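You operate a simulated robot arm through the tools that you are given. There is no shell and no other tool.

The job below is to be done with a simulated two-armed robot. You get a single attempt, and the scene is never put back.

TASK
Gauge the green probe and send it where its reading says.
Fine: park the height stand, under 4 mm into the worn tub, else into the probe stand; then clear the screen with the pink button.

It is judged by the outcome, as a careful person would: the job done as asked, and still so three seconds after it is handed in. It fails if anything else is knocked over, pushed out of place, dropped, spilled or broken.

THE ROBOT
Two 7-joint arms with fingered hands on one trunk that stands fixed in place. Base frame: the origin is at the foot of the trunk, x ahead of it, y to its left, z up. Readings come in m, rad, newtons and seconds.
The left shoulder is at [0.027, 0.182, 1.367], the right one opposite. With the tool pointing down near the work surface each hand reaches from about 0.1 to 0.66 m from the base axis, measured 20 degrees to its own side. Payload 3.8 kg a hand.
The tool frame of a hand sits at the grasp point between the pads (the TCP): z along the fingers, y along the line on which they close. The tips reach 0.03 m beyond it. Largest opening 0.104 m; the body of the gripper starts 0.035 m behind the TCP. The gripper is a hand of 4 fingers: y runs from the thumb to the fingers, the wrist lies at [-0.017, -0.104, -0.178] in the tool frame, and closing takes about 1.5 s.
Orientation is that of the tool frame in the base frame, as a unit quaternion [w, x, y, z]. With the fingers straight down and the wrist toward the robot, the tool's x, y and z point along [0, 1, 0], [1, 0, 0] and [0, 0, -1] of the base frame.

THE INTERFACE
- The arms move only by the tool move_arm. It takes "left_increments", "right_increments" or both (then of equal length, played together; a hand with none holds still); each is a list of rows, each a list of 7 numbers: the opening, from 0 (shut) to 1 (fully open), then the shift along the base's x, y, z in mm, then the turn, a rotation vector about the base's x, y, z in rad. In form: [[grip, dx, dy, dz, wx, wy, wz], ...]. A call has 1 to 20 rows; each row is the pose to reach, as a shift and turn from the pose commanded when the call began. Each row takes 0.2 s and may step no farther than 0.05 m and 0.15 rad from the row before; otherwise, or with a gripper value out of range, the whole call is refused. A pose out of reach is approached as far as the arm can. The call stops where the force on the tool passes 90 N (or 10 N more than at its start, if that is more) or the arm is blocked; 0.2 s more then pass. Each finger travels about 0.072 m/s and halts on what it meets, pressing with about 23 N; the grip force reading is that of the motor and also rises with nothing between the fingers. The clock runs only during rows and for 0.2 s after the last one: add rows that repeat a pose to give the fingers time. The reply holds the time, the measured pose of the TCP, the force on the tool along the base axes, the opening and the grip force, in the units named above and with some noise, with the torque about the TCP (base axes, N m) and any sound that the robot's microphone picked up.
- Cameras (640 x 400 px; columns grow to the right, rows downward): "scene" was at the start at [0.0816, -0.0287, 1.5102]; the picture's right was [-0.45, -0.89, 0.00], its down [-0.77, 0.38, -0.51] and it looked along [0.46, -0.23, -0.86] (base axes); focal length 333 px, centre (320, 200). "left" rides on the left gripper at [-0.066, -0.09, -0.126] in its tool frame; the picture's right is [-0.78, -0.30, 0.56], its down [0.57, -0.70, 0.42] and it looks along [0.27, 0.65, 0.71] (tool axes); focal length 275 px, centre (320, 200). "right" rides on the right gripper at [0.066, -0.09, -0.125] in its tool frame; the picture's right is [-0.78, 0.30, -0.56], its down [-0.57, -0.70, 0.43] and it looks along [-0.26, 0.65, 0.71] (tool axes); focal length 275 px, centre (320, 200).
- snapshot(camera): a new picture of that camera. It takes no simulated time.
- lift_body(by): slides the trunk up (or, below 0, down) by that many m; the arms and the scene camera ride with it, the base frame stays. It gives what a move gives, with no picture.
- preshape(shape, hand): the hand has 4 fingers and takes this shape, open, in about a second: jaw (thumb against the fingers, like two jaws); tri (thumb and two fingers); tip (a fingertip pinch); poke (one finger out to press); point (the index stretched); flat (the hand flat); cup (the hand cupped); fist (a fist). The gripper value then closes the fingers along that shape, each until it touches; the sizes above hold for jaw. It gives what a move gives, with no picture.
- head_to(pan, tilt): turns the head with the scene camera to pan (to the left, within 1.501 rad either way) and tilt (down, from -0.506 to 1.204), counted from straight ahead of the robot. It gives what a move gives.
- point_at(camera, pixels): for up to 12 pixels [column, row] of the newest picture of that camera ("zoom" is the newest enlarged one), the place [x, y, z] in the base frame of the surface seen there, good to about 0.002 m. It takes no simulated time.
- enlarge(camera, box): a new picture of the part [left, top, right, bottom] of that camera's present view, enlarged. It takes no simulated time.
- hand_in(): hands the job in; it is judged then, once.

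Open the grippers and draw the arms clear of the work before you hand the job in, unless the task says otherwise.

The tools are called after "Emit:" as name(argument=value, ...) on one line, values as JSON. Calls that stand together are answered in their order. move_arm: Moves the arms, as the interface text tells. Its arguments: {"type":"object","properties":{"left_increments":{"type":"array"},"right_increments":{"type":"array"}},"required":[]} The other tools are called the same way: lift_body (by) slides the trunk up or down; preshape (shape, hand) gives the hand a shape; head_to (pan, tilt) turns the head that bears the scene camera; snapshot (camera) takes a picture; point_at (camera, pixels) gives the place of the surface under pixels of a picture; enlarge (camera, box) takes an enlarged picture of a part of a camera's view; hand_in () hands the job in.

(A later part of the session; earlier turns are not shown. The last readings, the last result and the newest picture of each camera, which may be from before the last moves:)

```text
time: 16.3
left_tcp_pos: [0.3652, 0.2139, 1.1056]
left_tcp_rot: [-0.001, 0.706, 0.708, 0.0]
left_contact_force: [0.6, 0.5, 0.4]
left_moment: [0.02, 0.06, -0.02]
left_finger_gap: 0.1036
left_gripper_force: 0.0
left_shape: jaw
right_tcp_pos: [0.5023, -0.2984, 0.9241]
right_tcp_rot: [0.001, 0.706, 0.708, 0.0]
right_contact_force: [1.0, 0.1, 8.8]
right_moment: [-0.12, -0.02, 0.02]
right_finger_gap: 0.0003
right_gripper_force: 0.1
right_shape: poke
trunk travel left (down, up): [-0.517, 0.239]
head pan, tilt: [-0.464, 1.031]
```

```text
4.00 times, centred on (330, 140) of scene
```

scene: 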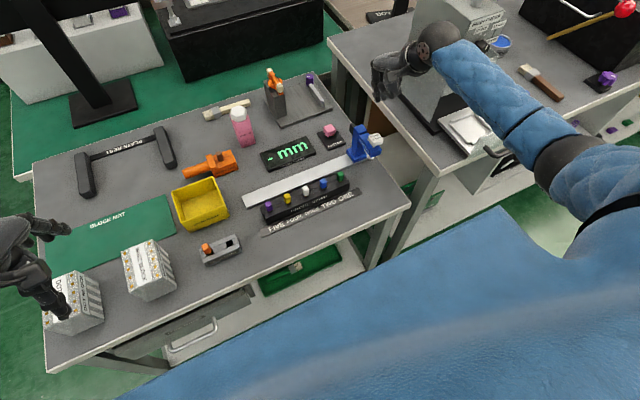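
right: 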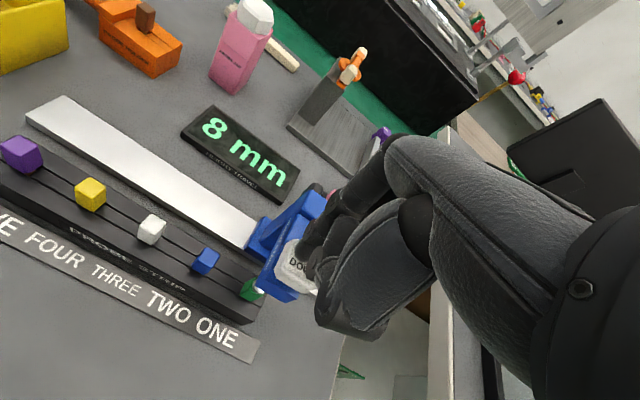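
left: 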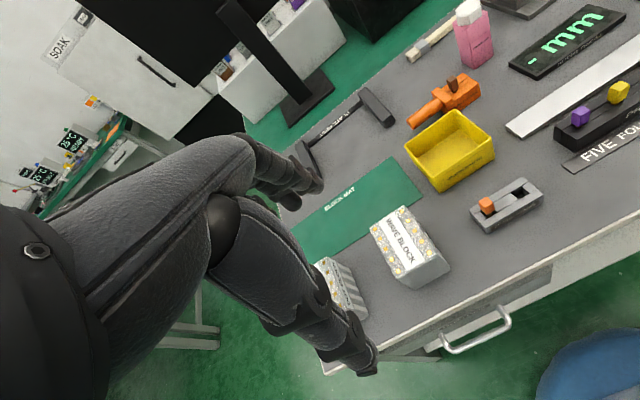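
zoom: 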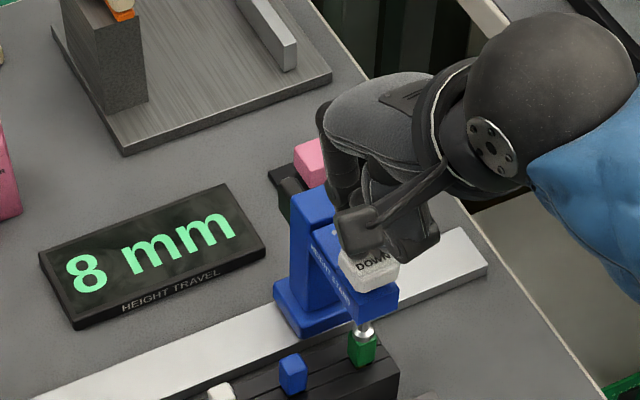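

The reading holds at 8 mm with the plunger at its stop (8.8 N), so the green probe belongs in the probe stand. I lift off the cap and check that the display stays.

Emit:
move_arm(right_increments=[[1, 0, 0, 8, 0, 0, 0], [1, 0, 0, 20, 0, 0, 0], [1, 0, 0, 50, 0, 0, 0], [1, 0, 20, 90, 0, 0, 0], [1, 20, 60, 90, 0, 0, 0], [1, 40, 100, 90, 0, 0, 0], [1, 40, 130, 90, 0, 0, 0], [1, 40, 130, 90, 0, 0, 0]])

Emit:
preshape(hand="right", shape="jaw")

Emit:
snapshot(camera="scene")

Emit:
snapshot(camera="right")

Emit:
enlarge(camera="scene", box=[240, 60, 400, 200])

```text
time: 18.1
left_tcp_pos: [0.3664, 0.212, 1.1053]
left_tcp_rot: [-0.001, 0.706, 0.708, 0.0]
left_contact_force: [0.0, -0.1, 0.6]
left_moment: [0.01, 0.0, -0.01]
left_finger_gap: 0.1037
left_gripper_force: 0.0
left_shape: jaw
right_tcp_pos: [0.5433, -0.1694, 1.0119]
right_tcp_rot: [-0.001, 0.706, 0.708, -0.001]
right_contact_force: [-0.7, 0.0, 0.7]
right_moment: [0.01, 0.01, -0.01]
right_finger_gap: 0.0
right_gripper_force: 0.0
right_shape: poke
trunk travel left (down, up): [-0.517, 0.239]
head pan, tilt: [-0.464, 1.031]
```

```text
time: 19.0
left_tcp_pos: [0.366, 0.2124, 1.1059]
left_tcp_rot: [-0.001, 0.707, 0.708, 0.0]
left_contact_force: [0.2, 0.0, -0.3]
left_moment: [0.04, -0.03, 0.01]
left_finger_gap: 0.1038
left_gripper_force: 0.0
left_shape: jaw
right_tcp_pos: [0.5431, -0.1695, 1.0121]
right_tcp_rot: [0.0, 0.706, 0.708, -0.001]
right_contact_force: [0.5, 1.2, -0.8]
right_moment: [0.0, -0.02, 0.0]
right_finger_gap: 0.1041
right_gripper_force: 0.0
right_shape: jaw
trunk travel left (down, up): [-0.517, 0.239]
head pan, tilt: [-0.464, 1.031]
```

```text
taken
```

scene: 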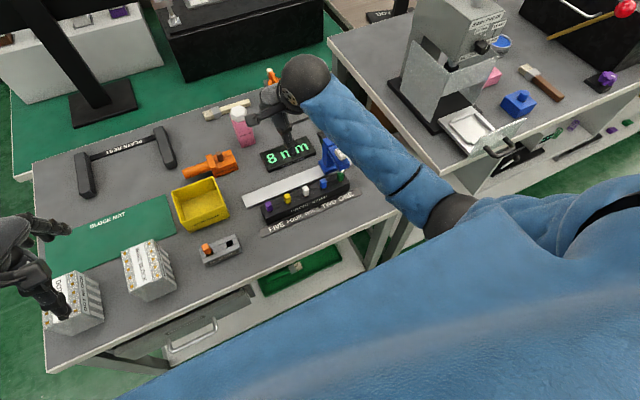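

```text
taken
```

right: 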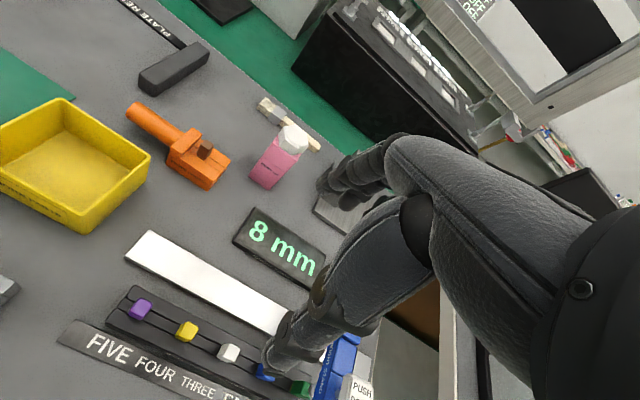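

```text
2.86 times, centred on (320, 130) of scene
```

zoom: 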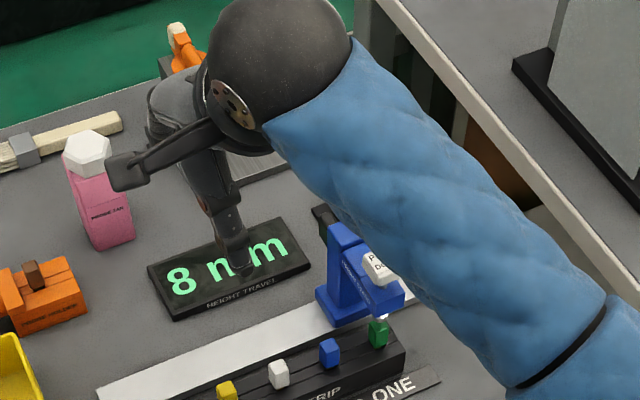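

The display keeps 8 mm. I measure finger and thumb surfaces of the jaw shape to plan how the hand's side will push the stand back.

Emit:
point_at(camera="right", pixels=[[325, 190], [345, 170], [370, 165], [345, 200], [272, 355], [290, 340], [320, 300], [345, 240], [385, 150], [330, 200], [365, 180]])

Emit:
enlarge(camera="right", box=[250, 130, 450, 380])

```text
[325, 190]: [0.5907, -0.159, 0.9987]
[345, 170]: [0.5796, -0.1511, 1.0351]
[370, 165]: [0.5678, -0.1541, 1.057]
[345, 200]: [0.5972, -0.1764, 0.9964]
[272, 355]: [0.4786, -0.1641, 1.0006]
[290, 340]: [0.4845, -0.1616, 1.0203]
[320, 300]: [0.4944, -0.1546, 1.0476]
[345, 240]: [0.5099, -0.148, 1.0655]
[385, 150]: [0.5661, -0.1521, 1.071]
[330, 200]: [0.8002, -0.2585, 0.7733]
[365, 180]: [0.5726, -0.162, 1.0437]
```

```text
1.60 times, centred on (350, 255) of right
```

zoom: 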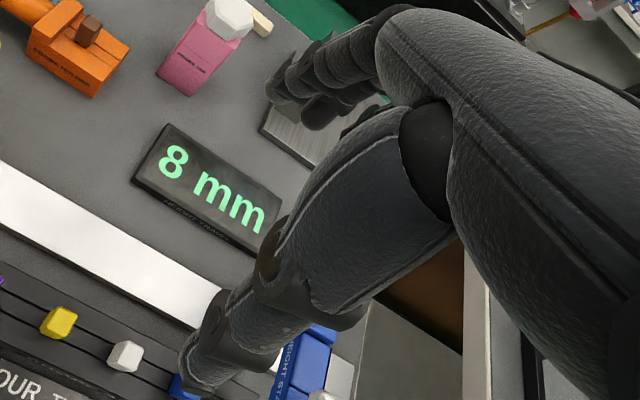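

Index and thumb oppose each other in the TCP plane, the other fingers lie to the right. To get a side view of the right hand I turn the left hand about vertical by -0.85 rad so its camera looks towards the strip.

Emit:
move_arm(left_increments=[[1, 0, 0, 0, 0, 0, -0.14], [1, 0, 0, 0, 0, 0, -0.28], [1, 0, 0, 0, 0, 0, -0.42], [1, 0, 0, 0, 0, 0, -0.56], [1, 0, 0, 0, 0, 0, -0.7], [1, 0, 0, 0, 0, 0, -0.84], [1, 0, 0, 0, 0, 0, -0.84]])

Emit:
snapshot(camera="left")

```text
time: 20.6
left_tcp_pos: [0.3621, 0.2167, 1.1065]
left_tcp_rot: [0.0, 0.934, 0.358, 0.0]
left_contact_force: [-0.5, 0.2, 0.2]
left_moment: [-0.02, 0.0, 0.0]
left_finger_gap: 0.1037
left_gripper_force: 0.1
left_shape: jaw
right_tcp_pos: [0.5429, -0.1696, 1.0117]
right_tcp_rot: [0.0, 0.705, 0.709, 0.0]
right_contact_force: [1.1, -0.7, 0.5]
right_moment: [0.0, 0.03, 0.01]
right_finger_gap: 0.1036
right_gripper_force: 0.0
right_shape: jaw
trunk travel left (down, up): [-0.517, 0.239]
head pan, tilt: [-0.464, 1.031]
```

```text
taken
```

left: 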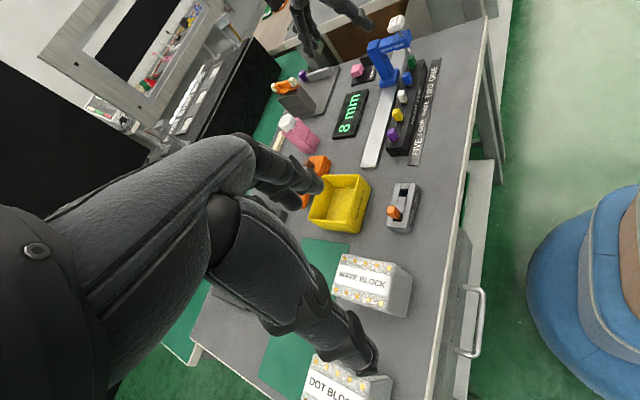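

The left camera now sees the right fingers at the top (320,30) and the stand at (390,50). I enlarge that region.

Emit:
enlarge(camera="left", box=[270, 0, 470, 125])

```text
3.20 times, centred on (370, 62) of left
```

zoom: 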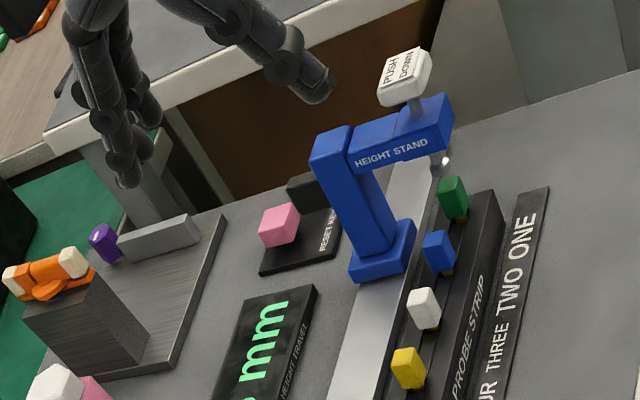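

Clear view. I close the right jaw (thumb and fingers together) in the air and lower it to z≈0.90 left of the stand, then look from the left camera.

Emit:
move_arm(right_increments=[[0, 5, 0, -20, 0, 0, 0], [0, 10, 0, -40, 0, 0, 0], [0, 15, 0, -60, 0, 0, 0], [0, 20, 0, -80, 0, 0, 0], [0, 20, 0, -100, 0, 0, 0], [0, 20, 0, -110, 0, 0, 0], [0, 20, 0, -110, 0, 0, 0], [0, 20, 0, -110, 0, 0, 0], [0, 20, 0, -110, 0, 0, 0]])

Emit:
enlarge(camera="left", box=[270, 0, 470, 125])

Emit:
snapshot(camera="right")

```text
time: 22.6
left_tcp_pos: [0.362, 0.2172, 1.1064]
left_tcp_rot: [-0.001, 0.934, 0.357, 0.0]
left_contact_force: [-0.4, 0.4, -0.4]
left_moment: [-0.05, 0.01, -0.01]
left_finger_gap: 0.1039
left_gripper_force: 0.1
left_shape: jaw
right_tcp_pos: [0.5629, -0.1685, 0.9034]
right_tcp_rot: [-0.001, 0.706, 0.708, -0.001]
right_contact_force: [-0.2, -1.2, -0.2]
right_moment: [0.0, -0.01, 0.01]
right_finger_gap: 0.0001
right_gripper_force: 22.8
right_shape: jaw
trunk travel left (down, up): [-0.517, 0.239]
head pan, tilt: [-0.464, 1.031]
```

```text
3.20 times, centred on (370, 62) of left
```

zoom: 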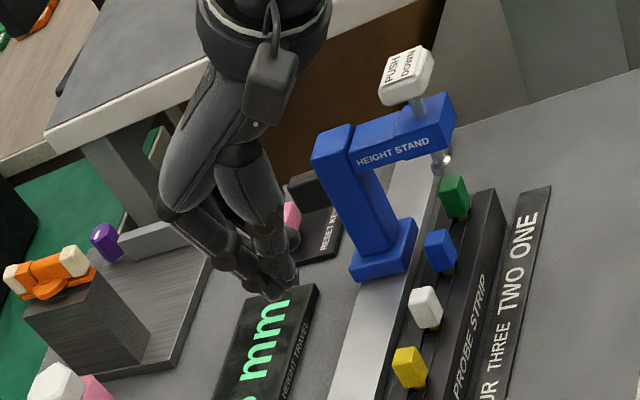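

```text
taken
```

right: 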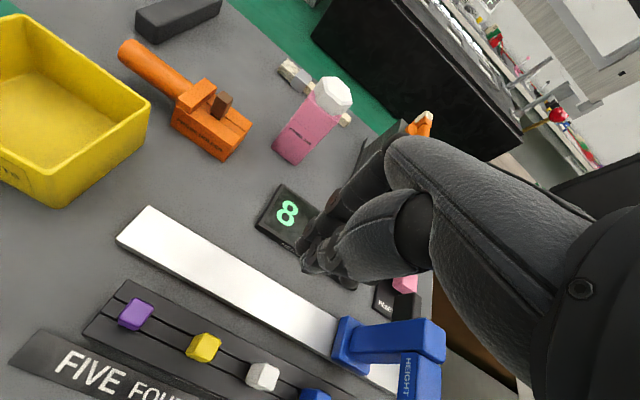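

I lower to TCP z≈0.855 and approach the stand's left face, stopping short (TCP y≈-0.205) to check the gap.

Emit:
move_arm(right_increments=[[0, 0, 0, -25, 0, 0, 0], [0, 0, 0, -48, 0, 0, 0], [0, 0, -10, -48, 0, 0, 0], [0, 0, -20, -48, 0, 0, 0], [0, 0, -28, -48, 0, 0, 0], [0, 0, -35, -48, 0, 0, 0], [0, 0, -35, -48, 0, 0, 0]])

Emit:
enlarge(camera="left", box=[270, 0, 470, 125])

Emit:
enlarge(camera="scene", box=[260, 90, 400, 200])

```text
time: 24.2
left_tcp_pos: [0.3635, 0.2159, 1.1051]
left_tcp_rot: [0.0, 0.933, 0.359, 0.0]
left_contact_force: [0.1, -0.4, -0.3]
left_moment: [0.0, -0.03, -0.02]
left_finger_gap: 0.1039
left_gripper_force: 0.2
left_shape: jaw
right_tcp_pos: [0.5605, -0.2038, 0.8556]
right_tcp_rot: [-0.001, 0.706, 0.708, 0.0]
right_contact_force: [0.8, 0.6, -0.1]
right_moment: [-0.01, 0.0, 0.03]
right_finger_gap: 0.0
right_gripper_force: 23.1
right_shape: jaw
trunk travel left (down, up): [-0.517, 0.239]
head pan, tilt: [-0.464, 1.031]
```

```text
3.20 times, centred on (370, 62) of left
```

zoom: 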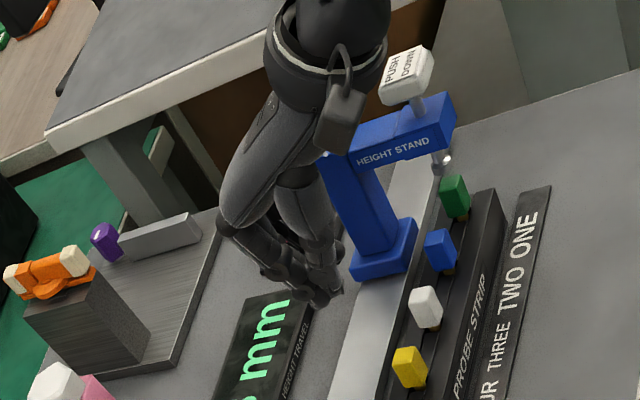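

```text
3.64 times, centred on (330, 145) of scene
```

zoom: 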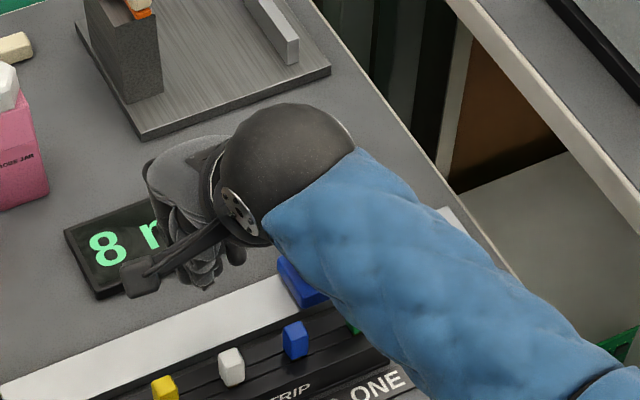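

The gap is fine. I push slowly to the right (−y) 40 mm, watching the force.

Emit:
move_arm(right_increments=[[0, 0, -5, 0, 0, 0, 0], [0, 0, -10, 0, 0, 0, 0], [0, 0, -15, 0, 0, 0, 0], [0, 0, -20, 0, 0, 0, 0], [0, 0, -25, 0, 0, 0, 0], [0, 0, -30, 0, 0, 0, 0], [0, 0, -35, 0, 0, 0, 0], [0, 0, -40, 0, 0, 0, 0], [0, 0, -40, 0, 0, 0, 0]])

Emit:
enlarge(camera="left", box=[270, 0, 470, 125])

Emit:
snapshot(camera="right")

```text
time: 26.2
left_tcp_pos: [0.3634, 0.216, 1.1062]
left_tcp_rot: [0.0, 0.934, 0.358, 0.0]
left_contact_force: [-0.6, 0.1, 0.3]
left_moment: [-0.01, -0.03, -0.01]
left_finger_gap: 0.1035
left_gripper_force: 0.1
left_shape: jaw
right_tcp_pos: [0.5623, -0.2449, 0.8554]
right_tcp_rot: [0.0, 0.706, 0.708, -0.001]
right_contact_force: [-0.1, 0.2, 0.1]
right_moment: [-0.01, 0.02, 0.02]
right_finger_gap: 0.0002
right_gripper_force: 22.7
right_shape: jaw
trunk travel left (down, up): [-0.517, 0.239]
head pan, tilt: [-0.464, 1.031]
```

```text
3.20 times, centred on (370, 62) of left
```

zoom: 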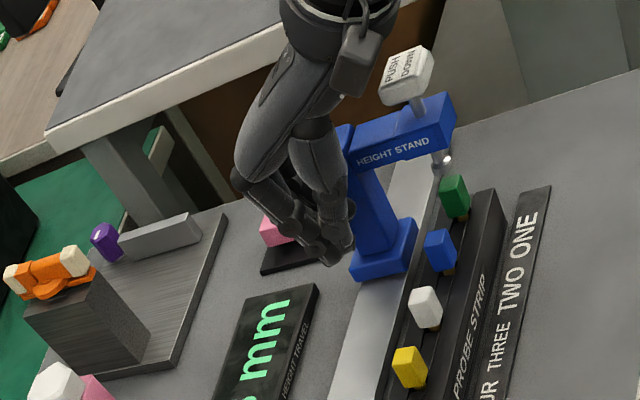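

```text
taken
```

right: 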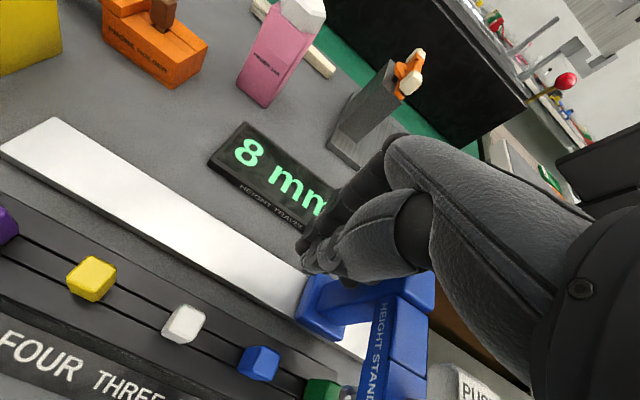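

No contact yet. I check the finger surfaces and the stand's left face positions in the right view.

Emit:
point_at(camera="right", pixels=[[302, 248], [306, 265], [325, 275], [350, 240], [340, 205], [390, 285], [345, 290], [385, 320], [320, 295], [405, 295]])

Emit:
enlarge(camera="right", box=[280, 180, 480, 380])

```text
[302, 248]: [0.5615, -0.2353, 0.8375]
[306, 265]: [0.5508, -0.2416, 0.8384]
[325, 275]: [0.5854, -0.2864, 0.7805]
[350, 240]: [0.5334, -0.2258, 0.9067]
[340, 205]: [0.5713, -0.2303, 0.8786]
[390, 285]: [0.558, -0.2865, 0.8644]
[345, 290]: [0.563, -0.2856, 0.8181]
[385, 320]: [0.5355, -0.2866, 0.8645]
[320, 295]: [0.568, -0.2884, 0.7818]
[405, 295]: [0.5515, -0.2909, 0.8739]
```

```text
2.00 times, centred on (380, 280) of right
```

zoom: 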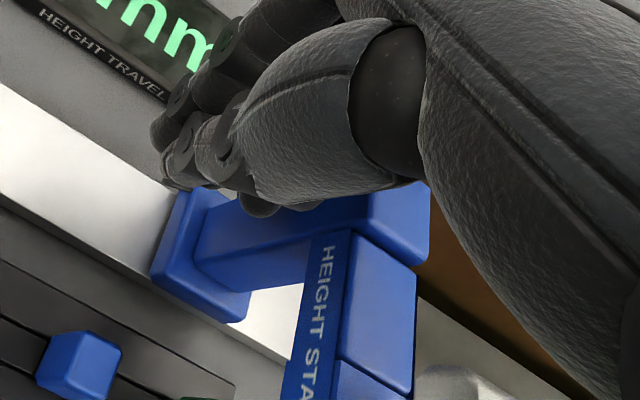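

The right-most finger seems just about to touch the column's left face (y≈-0.288). I push 24 mm more slowly and re-check.

Emit:
move_arm(right_increments=[[0, 0, -4, 0, 0, 0, 0], [0, 0, -8, 0, 0, 0, 0], [0, 0, -12, 0, 0, 0, 0], [0, 0, -16, 0, 0, 0, 0], [0, 0, -20, 0, 0, 0, 0], [0, 0, -24, 0, 0, 0, 0], [0, 0, -24, 0, 0, 0, 0]])

Emit:
enlarge(camera="left", box=[270, 0, 470, 125])

Emit:
snapshot(camera="right")

```text
time: 27.8
left_tcp_pos: [0.363, 0.2168, 1.1059]
left_tcp_rot: [0.001, 0.934, 0.357, -0.001]
left_contact_force: [-0.5, 0.7, 0.2]
left_moment: [-0.04, -0.03, -0.01]
left_finger_gap: 0.1036
left_gripper_force: 0.2
left_shape: jaw
right_tcp_pos: [0.5623, -0.2683, 0.8557]
right_tcp_rot: [0.0, 0.706, 0.708, -0.001]
right_contact_force: [0.1, 0.0, 0.2]
right_moment: [0.01, -0.03, 0.05]
right_finger_gap: 0.0
right_gripper_force: 22.8
right_shape: jaw
trunk travel left (down, up): [-0.517, 0.239]
head pan, tilt: [-0.464, 1.031]
```

```text
3.20 times, centred on (370, 62) of left
```

zoom: 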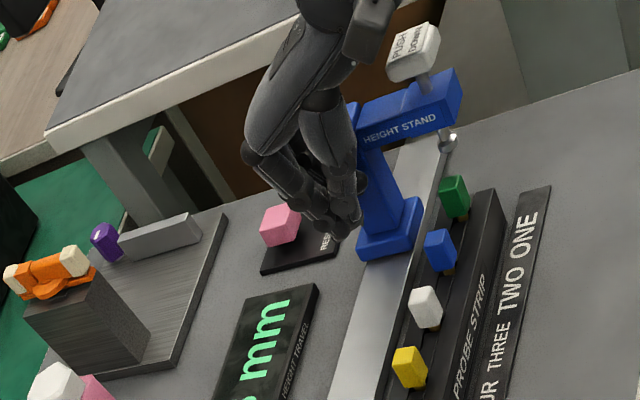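

```text
taken
```

right: 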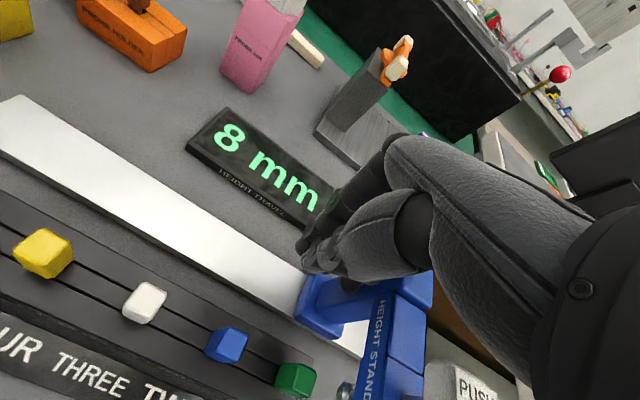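

The stand is moving right with the hand. I measure its left face again.

Emit:
point_at(camera="right", pixels=[[390, 285], [345, 293], [385, 320], [405, 292], [425, 285], [318, 295], [400, 350], [470, 385]])

```text
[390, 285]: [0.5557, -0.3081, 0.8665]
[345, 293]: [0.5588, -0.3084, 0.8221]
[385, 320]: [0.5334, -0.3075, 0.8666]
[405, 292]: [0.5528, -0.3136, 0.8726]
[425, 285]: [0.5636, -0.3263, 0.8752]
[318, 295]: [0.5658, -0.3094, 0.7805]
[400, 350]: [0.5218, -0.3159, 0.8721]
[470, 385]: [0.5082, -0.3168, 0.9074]
```

Stand centre ≈-0.3215; original parked centre was -0.391. I push 60 mm more in 5 mm rows, then measure.

Emit:
move_arm(right_increments=[[0, 0, -5, 0, 0, 0, 0], [0, 0, -10, 0, 0, 0, 0], [0, 0, -15, 0, 0, 0, 0], [0, 0, -20, 0, 0, 0, 0], [0, 0, -25, 0, 0, 0, 0], [0, 0, -30, 0, 0, 0, 0], [0, 0, -35, 0, 0, 0, 0], [0, 0, -40, 0, 0, 0, 0], [0, 0, -45, 0, 0, 0, 0], [0, 0, -50, 0, 0, 0, 0], [0, 0, -55, 0, 0, 0, 0], [0, 0, -60, 0, 0, 0, 0], [0, 0, -60, 0, 0, 0, 0]])

Emit:
enlarge(camera="left", box=[270, 0, 470, 125])

Emit:
snapshot(camera="right")

```text
time: 30.6
left_tcp_pos: [0.364, 0.2164, 1.106]
left_tcp_rot: [0.0, 0.934, 0.358, -0.001]
left_contact_force: [0.0, -0.5, -0.4]
left_moment: [0.0, 0.02, 0.0]
left_finger_gap: 0.1037
left_gripper_force: 0.0
left_shape: jaw
right_tcp_pos: [0.5619, -0.3281, 0.8553]
right_tcp_rot: [-0.001, 0.706, 0.709, 0.0]
right_contact_force: [-0.6, -0.6, -0.8]
right_moment: [-0.01, -0.01, -0.01]
right_finger_gap: 0.0
right_gripper_force: 22.5
right_shape: jaw
trunk travel left (down, up): [-0.517, 0.239]
head pan, tilt: [-0.464, 1.031]
```

```text
3.20 times, centred on (370, 62) of left
```

zoom: 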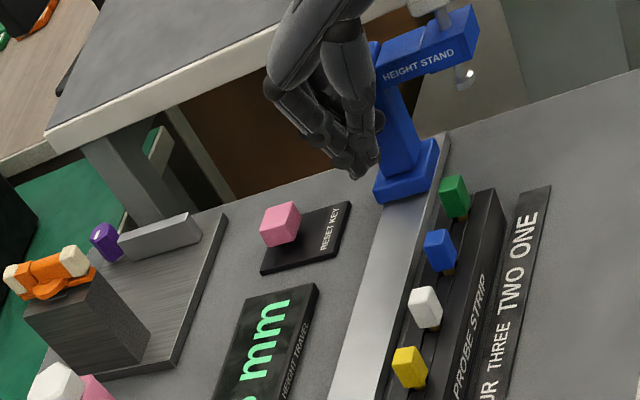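

```text
taken
```

right: 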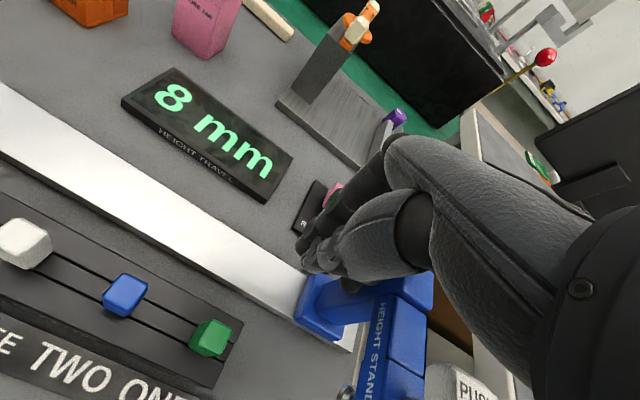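

I measure the stand position again.

Emit:
point_at(camera="right", pixels=[[390, 285], [345, 293], [385, 320], [405, 292], [425, 285], [318, 295], [400, 350], [210, 337]])

```text
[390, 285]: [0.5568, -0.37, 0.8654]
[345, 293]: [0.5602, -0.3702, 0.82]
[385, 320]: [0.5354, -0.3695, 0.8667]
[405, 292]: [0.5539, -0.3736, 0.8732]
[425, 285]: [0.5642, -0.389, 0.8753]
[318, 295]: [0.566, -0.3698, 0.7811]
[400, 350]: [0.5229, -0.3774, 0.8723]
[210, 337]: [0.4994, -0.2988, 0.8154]
```

The arm's left face is at -0.3697; originally it was ≈-0.377. I push 8 mm more to restore the parked spot, then back off.

Emit:
move_arm(right_increments=[[0, 0, -3, 0, 0, 0, 0], [0, 0, -6, 0, 0, 0, 0], [0, 0, -8, 0, 0, 0, 0], [0, 0, -8, 0, 0, 0, 0]])

Emit:
snapshot(camera="right")

Emit:
point_at(camera="right", pixels=[[390, 285], [345, 293], [385, 320], [405, 292], [318, 295]])

```text
time: 31.6
left_tcp_pos: [0.3627, 0.2151, 1.1061]
left_tcp_rot: [0.0, 0.934, 0.358, 0.0]
left_contact_force: [-0.2, 0.3, 0.9]
left_moment: [0.0, 0.02, 0.0]
left_finger_gap: 0.1038
left_gripper_force: 0.1
left_shape: jaw
right_tcp_pos: [0.5621, -0.3365, 0.8551]
right_tcp_rot: [-0.001, 0.706, 0.708, -0.001]
right_contact_force: [0.4, 0.8, -0.2]
right_moment: [-0.03, -0.01, 0.0]
right_finger_gap: 0.0
right_gripper_force: 23.4
right_shape: jaw
trunk travel left (down, up): [-0.517, 0.239]
head pan, tilt: [-0.464, 1.031]
```

```text
taken
```

right: 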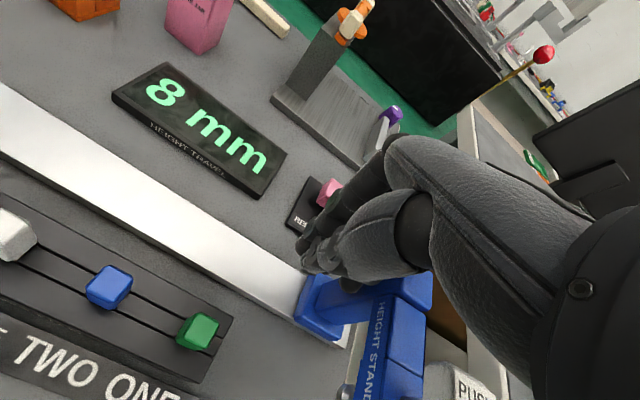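

```text
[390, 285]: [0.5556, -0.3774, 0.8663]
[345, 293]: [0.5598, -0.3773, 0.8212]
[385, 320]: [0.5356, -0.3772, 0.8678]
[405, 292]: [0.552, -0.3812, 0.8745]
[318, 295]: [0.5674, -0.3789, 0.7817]
```

The stand is back at its original place. I back the hand off to the left, then up and away, and check from the scene camera.

Emit:
move_arm(right_increments=[[0, 0, 12, 0, 0, 0, 0], [0, 0, 25, 0, 0, 0, 0], [0, 0, 35, 30, 0, 0, 0], [0, 0, 35, 70, 0, 0, 0], [0, -20, 35, 110, 0, 0, 0], [0, -60, 35, 140, 0, 0, 0], [0, -100, 35, 160, 0, 0, 0], [0, -140, 35, 170, 0, 0, 0], [0, -180, 35, 180, 0, 0, 0], [0, -180, 35, 180, 0, 0, 0]])

Emit:
preshape(hand="right", shape="tip")

Emit:
snapshot(camera="scene")

Emit:
snapshot(camera="right")

Emit:
enlarge(camera="left", box=[270, 0, 470, 125])

```text
time: 33.8
left_tcp_pos: [0.3646, 0.2156, 1.1072]
left_tcp_rot: [0.0, 0.934, 0.358, 0.0]
left_contact_force: [0.5, 0.2, 0.1]
left_moment: [0.03, 0.04, -0.02]
left_finger_gap: 0.1036
left_gripper_force: 0.0
left_shape: jaw
right_tcp_pos: [0.3825, -0.303, 1.034]
right_tcp_rot: [-0.001, 0.706, 0.708, -0.001]
right_contact_force: [0.4, -0.4, 0.5]
right_moment: [-0.01, 0.01, 0.02]
right_finger_gap: 0.0
right_gripper_force: 22.8
right_shape: jaw
trunk travel left (down, up): [-0.517, 0.239]
head pan, tilt: [-0.464, 1.031]
```

```text
time: 34.7
left_tcp_pos: [0.3634, 0.2155, 1.1051]
left_tcp_rot: [0.0, 0.934, 0.358, 0.0]
left_contact_force: [-0.1, 0.2, -0.1]
left_moment: [0.04, -0.01, 0.0]
left_finger_gap: 0.1039
left_gripper_force: 0.1
left_shape: jaw
right_tcp_pos: [0.3826, -0.303, 1.0351]
right_tcp_rot: [0.0, 0.705, 0.709, 0.0]
right_contact_force: [0.0, -0.2, 0.1]
right_moment: [0.01, -0.03, -0.01]
right_finger_gap: 0.1034
right_gripper_force: 0.0
right_shape: tip
trunk travel left (down, up): [-0.517, 0.239]
head pan, tilt: [-0.464, 1.031]
```

```text
taken
```

scene: 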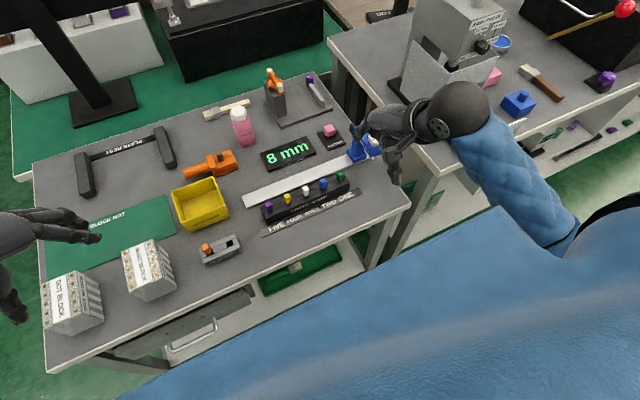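

```text
taken
```

right: 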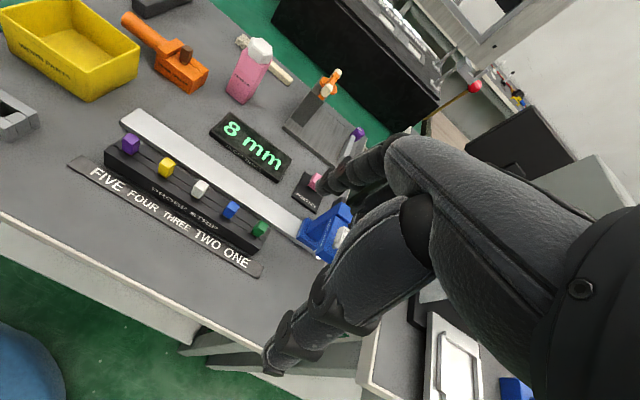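

```text
3.20 times, centred on (370, 62) of left
```

zoom: 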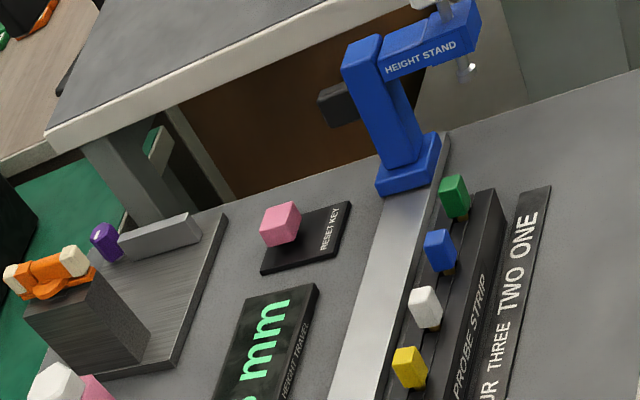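

The stand is parked. Now the probe: I enlarge the green probe from the left and right cameras and measure the head and the probe stand's free slot.

Emit:
enlarge(camera="left", box=[380, 40, 460, 100])

Emit:
enlarge(camera="right", box=[190, 160, 310, 280])

Emit:
enlarge(camera="scene", box=[190, 220, 250, 275])

Emit:
enlarge(camera="left", box=[370, 170, 440, 240])

```text
6.67 times, centred on (420, 70) of left
```

zoom: 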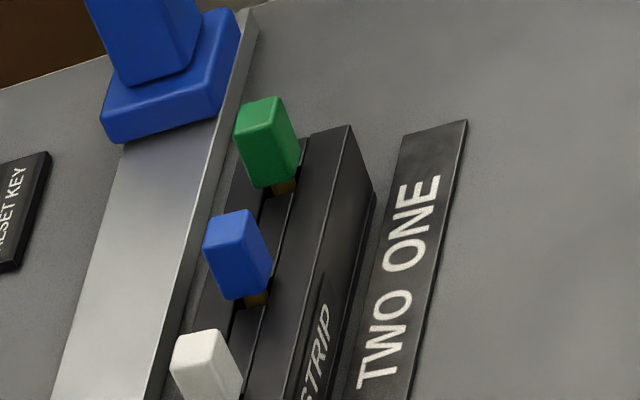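

```text
3.33 times, centred on (250, 220) of right
```

zoom: 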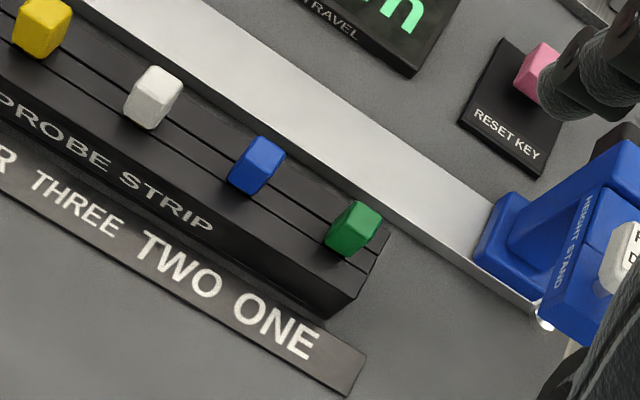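

```text
7.27 times, centred on (220, 248) of scene
```

zoom: 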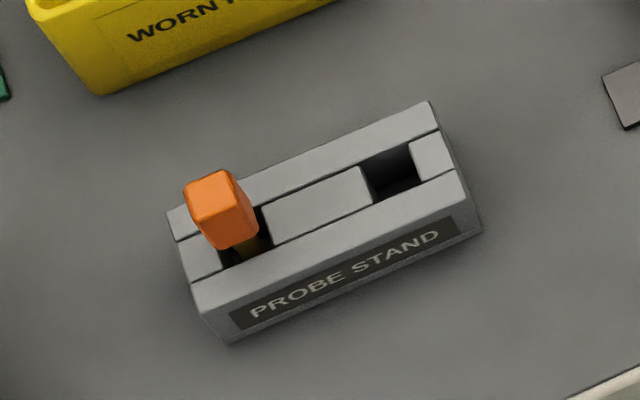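

```text
5.71 times, centred on (405, 205) of left
```

zoom: 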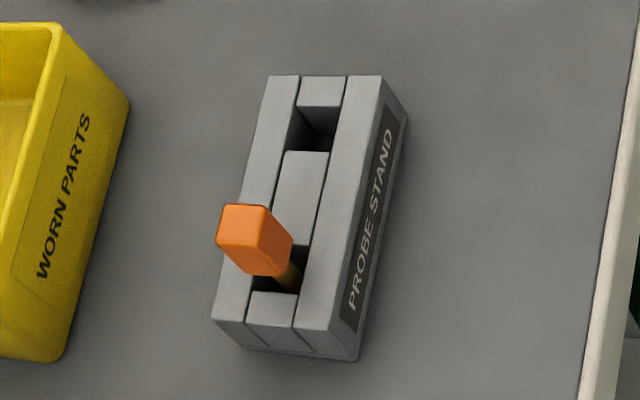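

I query the probe stand's geometry from this newest zoom: slot corners, stand corners, orange head.

Emit:
point_at(camera="zoom", pixels=[[270, 79], [378, 79], [300, 103], [344, 106], [328, 155], [285, 150], [245, 210], [275, 225], [270, 250], [325, 340], [220, 318], [318, 125]])

Emit:
point_at(camera="scene", pixels=[[219, 242], [223, 247], [226, 243], [231, 243], [233, 246], [229, 247], [213, 250], [207, 246]])

```text
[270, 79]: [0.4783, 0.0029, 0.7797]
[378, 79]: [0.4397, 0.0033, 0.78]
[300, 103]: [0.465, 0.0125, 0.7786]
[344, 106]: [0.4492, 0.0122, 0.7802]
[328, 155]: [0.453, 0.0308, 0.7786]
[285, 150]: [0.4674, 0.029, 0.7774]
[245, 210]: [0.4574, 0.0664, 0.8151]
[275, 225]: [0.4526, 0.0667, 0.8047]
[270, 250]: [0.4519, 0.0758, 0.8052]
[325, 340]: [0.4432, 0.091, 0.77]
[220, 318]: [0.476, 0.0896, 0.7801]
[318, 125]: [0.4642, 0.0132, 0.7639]
```

```text
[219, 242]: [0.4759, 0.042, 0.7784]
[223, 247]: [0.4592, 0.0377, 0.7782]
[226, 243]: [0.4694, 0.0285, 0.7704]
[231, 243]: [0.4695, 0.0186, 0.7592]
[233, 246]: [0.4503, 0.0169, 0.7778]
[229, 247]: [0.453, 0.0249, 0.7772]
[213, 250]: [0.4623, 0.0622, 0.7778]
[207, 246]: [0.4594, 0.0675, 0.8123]
```

Free slot centre ≈(0.459,0.0215), top z 0.779; the seated orange head tops out at 0.815, like those in the strip. I measure the green head's size closely.

Emit:
enlarge(camera="right", box=[240, 205, 290, 250])

Emit:
enlarge(camera="scene", box=[320, 160, 365, 200])

```text
8.89 times, centred on (265, 228) of right
```

zoom: 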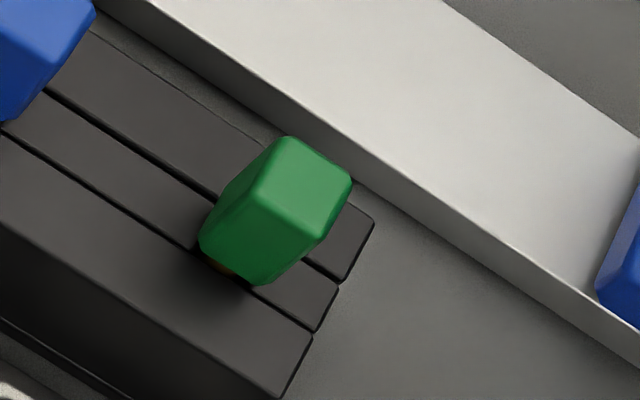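

```text
10.00 times, centred on (342, 180) of scene
```

zoom: 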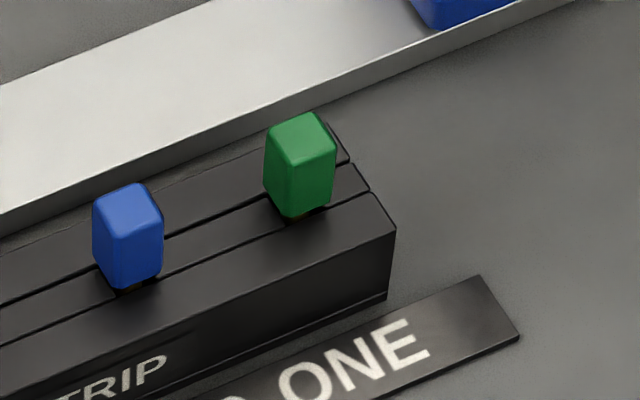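

Emit:
point_at(camera="zoom", pixels=[[303, 116], [270, 132], [333, 148], [300, 160], [300, 140], [268, 185], [298, 213], [330, 200], [350, 158], [392, 228], [345, 235], [240, 200]])

```text
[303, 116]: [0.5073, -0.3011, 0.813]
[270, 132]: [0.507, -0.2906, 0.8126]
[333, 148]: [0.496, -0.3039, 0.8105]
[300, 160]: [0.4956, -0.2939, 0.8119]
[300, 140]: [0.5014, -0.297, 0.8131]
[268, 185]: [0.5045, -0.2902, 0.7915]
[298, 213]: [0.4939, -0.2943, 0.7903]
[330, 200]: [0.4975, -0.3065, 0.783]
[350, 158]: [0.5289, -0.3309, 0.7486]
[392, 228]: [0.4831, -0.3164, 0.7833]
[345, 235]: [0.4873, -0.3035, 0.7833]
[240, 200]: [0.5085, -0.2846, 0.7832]
```

Green head: centre ≈(0.500,-0.300), z 0.788–0.815, about 14 mm square; strip top 0.783. I close the "tip" shape to a narrow gap in free air to see where the fingertips meet relative to the TCP.

Emit:
move_arm(right_increments=[[0.4, 0, 0, 0, 0, 0, 0], [0.4, 0, 0, 0, 0, 0, 0], [0.4, 0, 0, 0, 0, 0, 0], [0.4, 0, 0, 0, 0, 0, 0], [0.4, 0, 0, 0, 0, 0, 0]])

Emit:
snapshot(camera="right")

Emit:
enlarge(camera="scene", box=[330, 80, 470, 200])

```text
time: 35.9
left_tcp_pos: [0.363, 0.2161, 1.1051]
left_tcp_rot: [-0.001, 0.934, 0.358, 0.0]
left_contact_force: [-0.1, -0.5, -0.3]
left_moment: [0.03, -0.01, -0.03]
left_finger_gap: 0.1036
left_gripper_force: 0.1
left_shape: jaw
right_tcp_pos: [0.3818, -0.3028, 1.0336]
right_tcp_rot: [-0.001, 0.706, 0.709, -0.001]
right_contact_force: [-0.8, 0.1, 0.1]
right_moment: [-0.02, -0.01, 0.03]
right_finger_gap: 0.0423
right_gripper_force: 0.0
right_shape: tip
trunk travel left (down, up): [-0.517, 0.239]
head pan, tilt: [-0.464, 1.031]
```

```text
taken
```

right: 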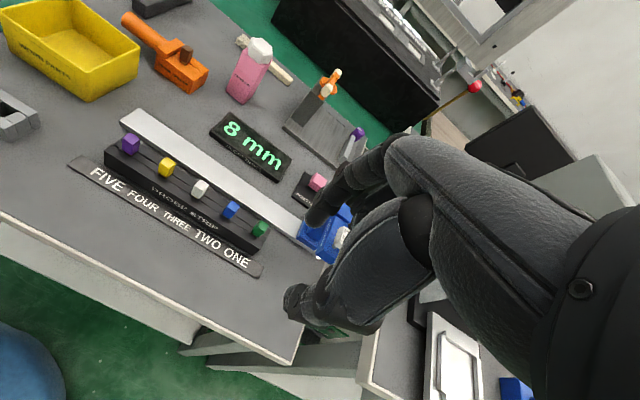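

```text
3.33 times, centred on (400, 140) of scene
```

zoom: 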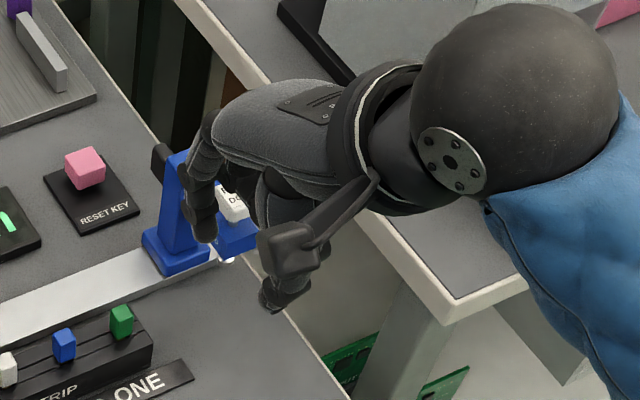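

I measure the index tip (~(312,222)) and thumb tip (~(292,300)) in the right view.

Emit:
enlarge(camera="right", box=[260, 130, 420, 350])

Emit:
point_at(camera="right", pixels=[[312, 224], [310, 215], [320, 200], [340, 180], [325, 220], [290, 295], [295, 312], [310, 310], [325, 285], [335, 250], [360, 215]])

```text
1.82 times, centred on (340, 240) of right
```

zoom: 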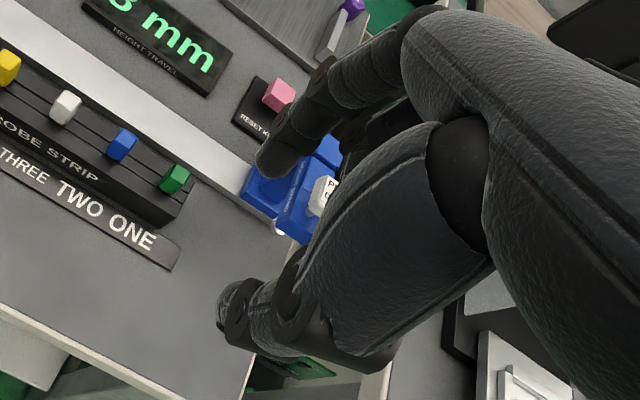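

```text
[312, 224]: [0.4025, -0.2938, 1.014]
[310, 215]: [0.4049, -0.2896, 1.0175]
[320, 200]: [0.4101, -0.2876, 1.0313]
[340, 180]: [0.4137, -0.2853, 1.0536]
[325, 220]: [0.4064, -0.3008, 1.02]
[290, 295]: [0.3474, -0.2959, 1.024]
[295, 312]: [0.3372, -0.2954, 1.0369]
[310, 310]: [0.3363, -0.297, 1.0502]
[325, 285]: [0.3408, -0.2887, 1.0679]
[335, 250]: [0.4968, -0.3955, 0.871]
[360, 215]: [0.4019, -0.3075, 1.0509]
```

In "tip" shape the index tip sits ~22 mm below the TCP and the gap is centred on it. I move above the green probe to (0.500,-0.300), TCP z≈0.865, and check alignment.

Emit:
move_arm(right_increments=[[0.42, 40, 0, -20, 0, 0, 0], [0.42, 80, 2, -50, 0, 0, 0], [0.42, 118, 3, -80, 0, 0, 0], [0.42, 118, 3, -120, 0, 0, 0], [0.42, 118, 3, -150, 0, 0, 0], [0.42, 118, 3, -169, 0, 0, 0], [0.42, 118, 3, -169, 0, 0, 0]])

Emit:
snapshot(camera="right")

Emit:
enlarge(camera="left", box=[340, 0, 500, 100])

Emit:
enlarge(camera="scene", box=[290, 100, 410, 200])

```text
time: 37.5
left_tcp_pos: [0.363, 0.216, 1.1064]
left_tcp_rot: [-0.001, 0.934, 0.358, -0.001]
left_contact_force: [-1.5, 0.9, 0.2]
left_moment: [0.03, 0.0, 0.03]
left_finger_gap: 0.1038
left_gripper_force: 0.0
left_shape: jaw
right_tcp_pos: [0.4986, -0.2997, 0.8666]
right_tcp_rot: [0.0, 0.706, 0.708, 0.0]
right_contact_force: [0.4, -0.1, 0.0]
right_moment: [0.03, -0.02, 0.0]
right_finger_gap: 0.0435
right_gripper_force: 0.1
right_shape: tip
trunk travel left (down, up): [-0.517, 0.239]
head pan, tilt: [-0.464, 1.031]
```

```text
taken
```

right: 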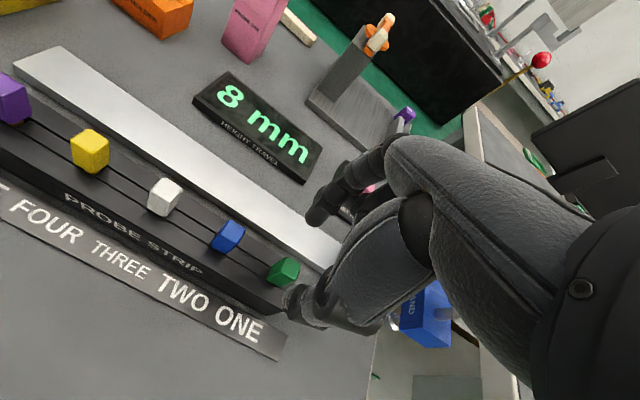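

```text
4.00 times, centred on (420, 50) of left
```

zoom: 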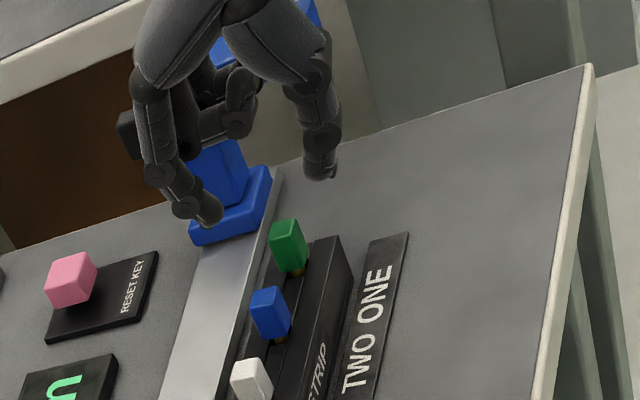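

```text
4.00 times, centred on (350, 150) of scene
```

zoom: 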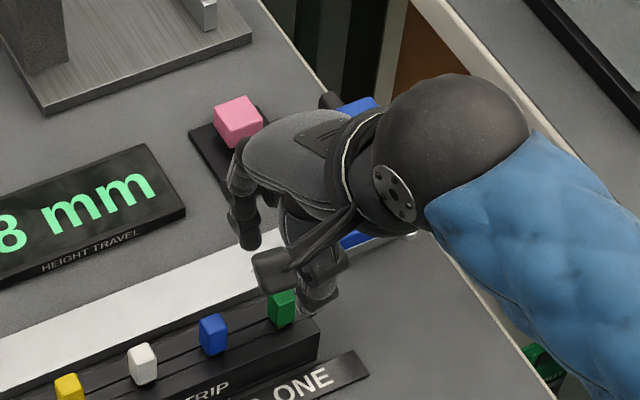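

The thumb and index straddle the probe line. I measure tips via the left and right cameras before going down.

Emit:
point_at(camera="right", pixels=[[311, 222], [310, 214], [320, 200], [288, 300], [292, 312], [305, 318], [300, 295], [284, 262], [283, 275], [270, 280], [297, 270]])

Emit:
snapshot(camera="left")

Emit:
point_at(camera="left", pixels=[[392, 54], [391, 50], [420, 43], [418, 38], [400, 28], [412, 57], [411, 62], [395, 22]])

```text
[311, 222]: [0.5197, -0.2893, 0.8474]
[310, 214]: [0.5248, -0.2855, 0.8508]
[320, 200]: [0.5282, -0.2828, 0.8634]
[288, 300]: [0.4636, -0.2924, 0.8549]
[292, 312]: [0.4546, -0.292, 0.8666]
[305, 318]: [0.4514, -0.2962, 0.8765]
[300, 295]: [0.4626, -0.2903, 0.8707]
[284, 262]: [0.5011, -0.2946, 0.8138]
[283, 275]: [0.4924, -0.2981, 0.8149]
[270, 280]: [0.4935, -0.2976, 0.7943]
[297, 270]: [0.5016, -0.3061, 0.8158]
```

```text
taken
```

left: 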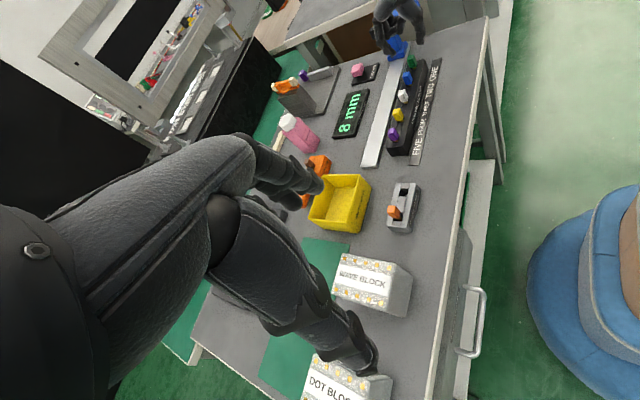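

```text
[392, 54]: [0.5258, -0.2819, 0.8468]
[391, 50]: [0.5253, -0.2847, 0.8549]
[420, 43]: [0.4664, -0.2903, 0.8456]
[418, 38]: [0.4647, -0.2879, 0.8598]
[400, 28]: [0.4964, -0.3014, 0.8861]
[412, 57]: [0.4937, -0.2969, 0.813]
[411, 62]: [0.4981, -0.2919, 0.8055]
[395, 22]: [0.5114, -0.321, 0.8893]
```

Tips are ~24 mm below the TCP and centred on the head. I descend 48 mm so the tips end ~0.793 (strip top 0.783), beside the head.

Emit:
move_arm(right_increments=[[0.42, 1, -2, -15, 0, 0, 0], [0.42, 1, -2, -30, 0, 0, 0], [0.42, 1, -2, -40, 0, 0, 0], [0.42, 1, -2, -48, 0, 0, 0], [0.42, 1, -2, -48, 0, 0, 0]])

Emit:
enlarge(camera="left", box=[360, 10, 460, 90])

Emit:
snapshot(camera="right")

```text
time: 38.7
left_tcp_pos: [0.3628, 0.2164, 1.107]
left_tcp_rot: [0.0, 0.934, 0.357, 0.0]
left_contact_force: [-0.5, 0.0, 0.6]
left_moment: [0.03, -0.02, 0.01]
left_finger_gap: 0.1037
left_gripper_force: 0.0
left_shape: jaw
right_tcp_pos: [0.4997, -0.2995, 0.8187]
right_tcp_rot: [0.0, 0.705, 0.709, 0.001]
right_contact_force: [-0.6, 0.0, 0.3]
right_moment: [-0.01, 0.0, 0.0]
right_finger_gap: 0.0434
right_gripper_force: 0.3
right_shape: tip
trunk travel left (down, up): [-0.517, 0.239]
head pan, tilt: [-0.464, 1.031]
```

```text
5.00 times, centred on (410, 50) of left
```

zoom: 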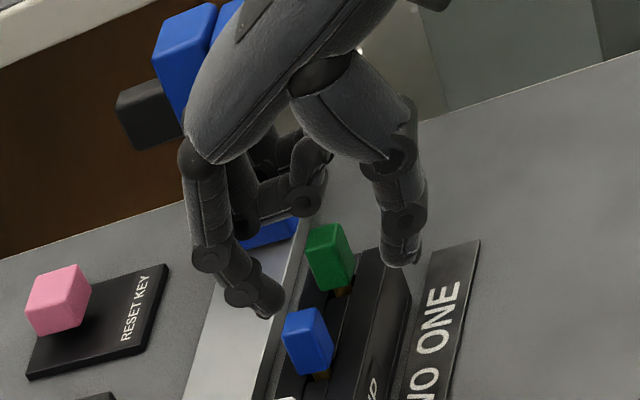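

```text
taken
```

right: 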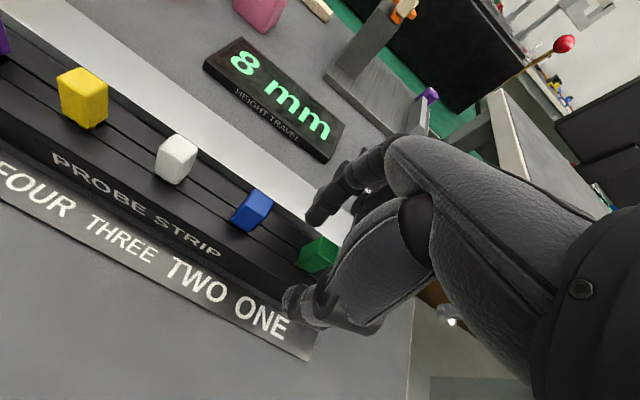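

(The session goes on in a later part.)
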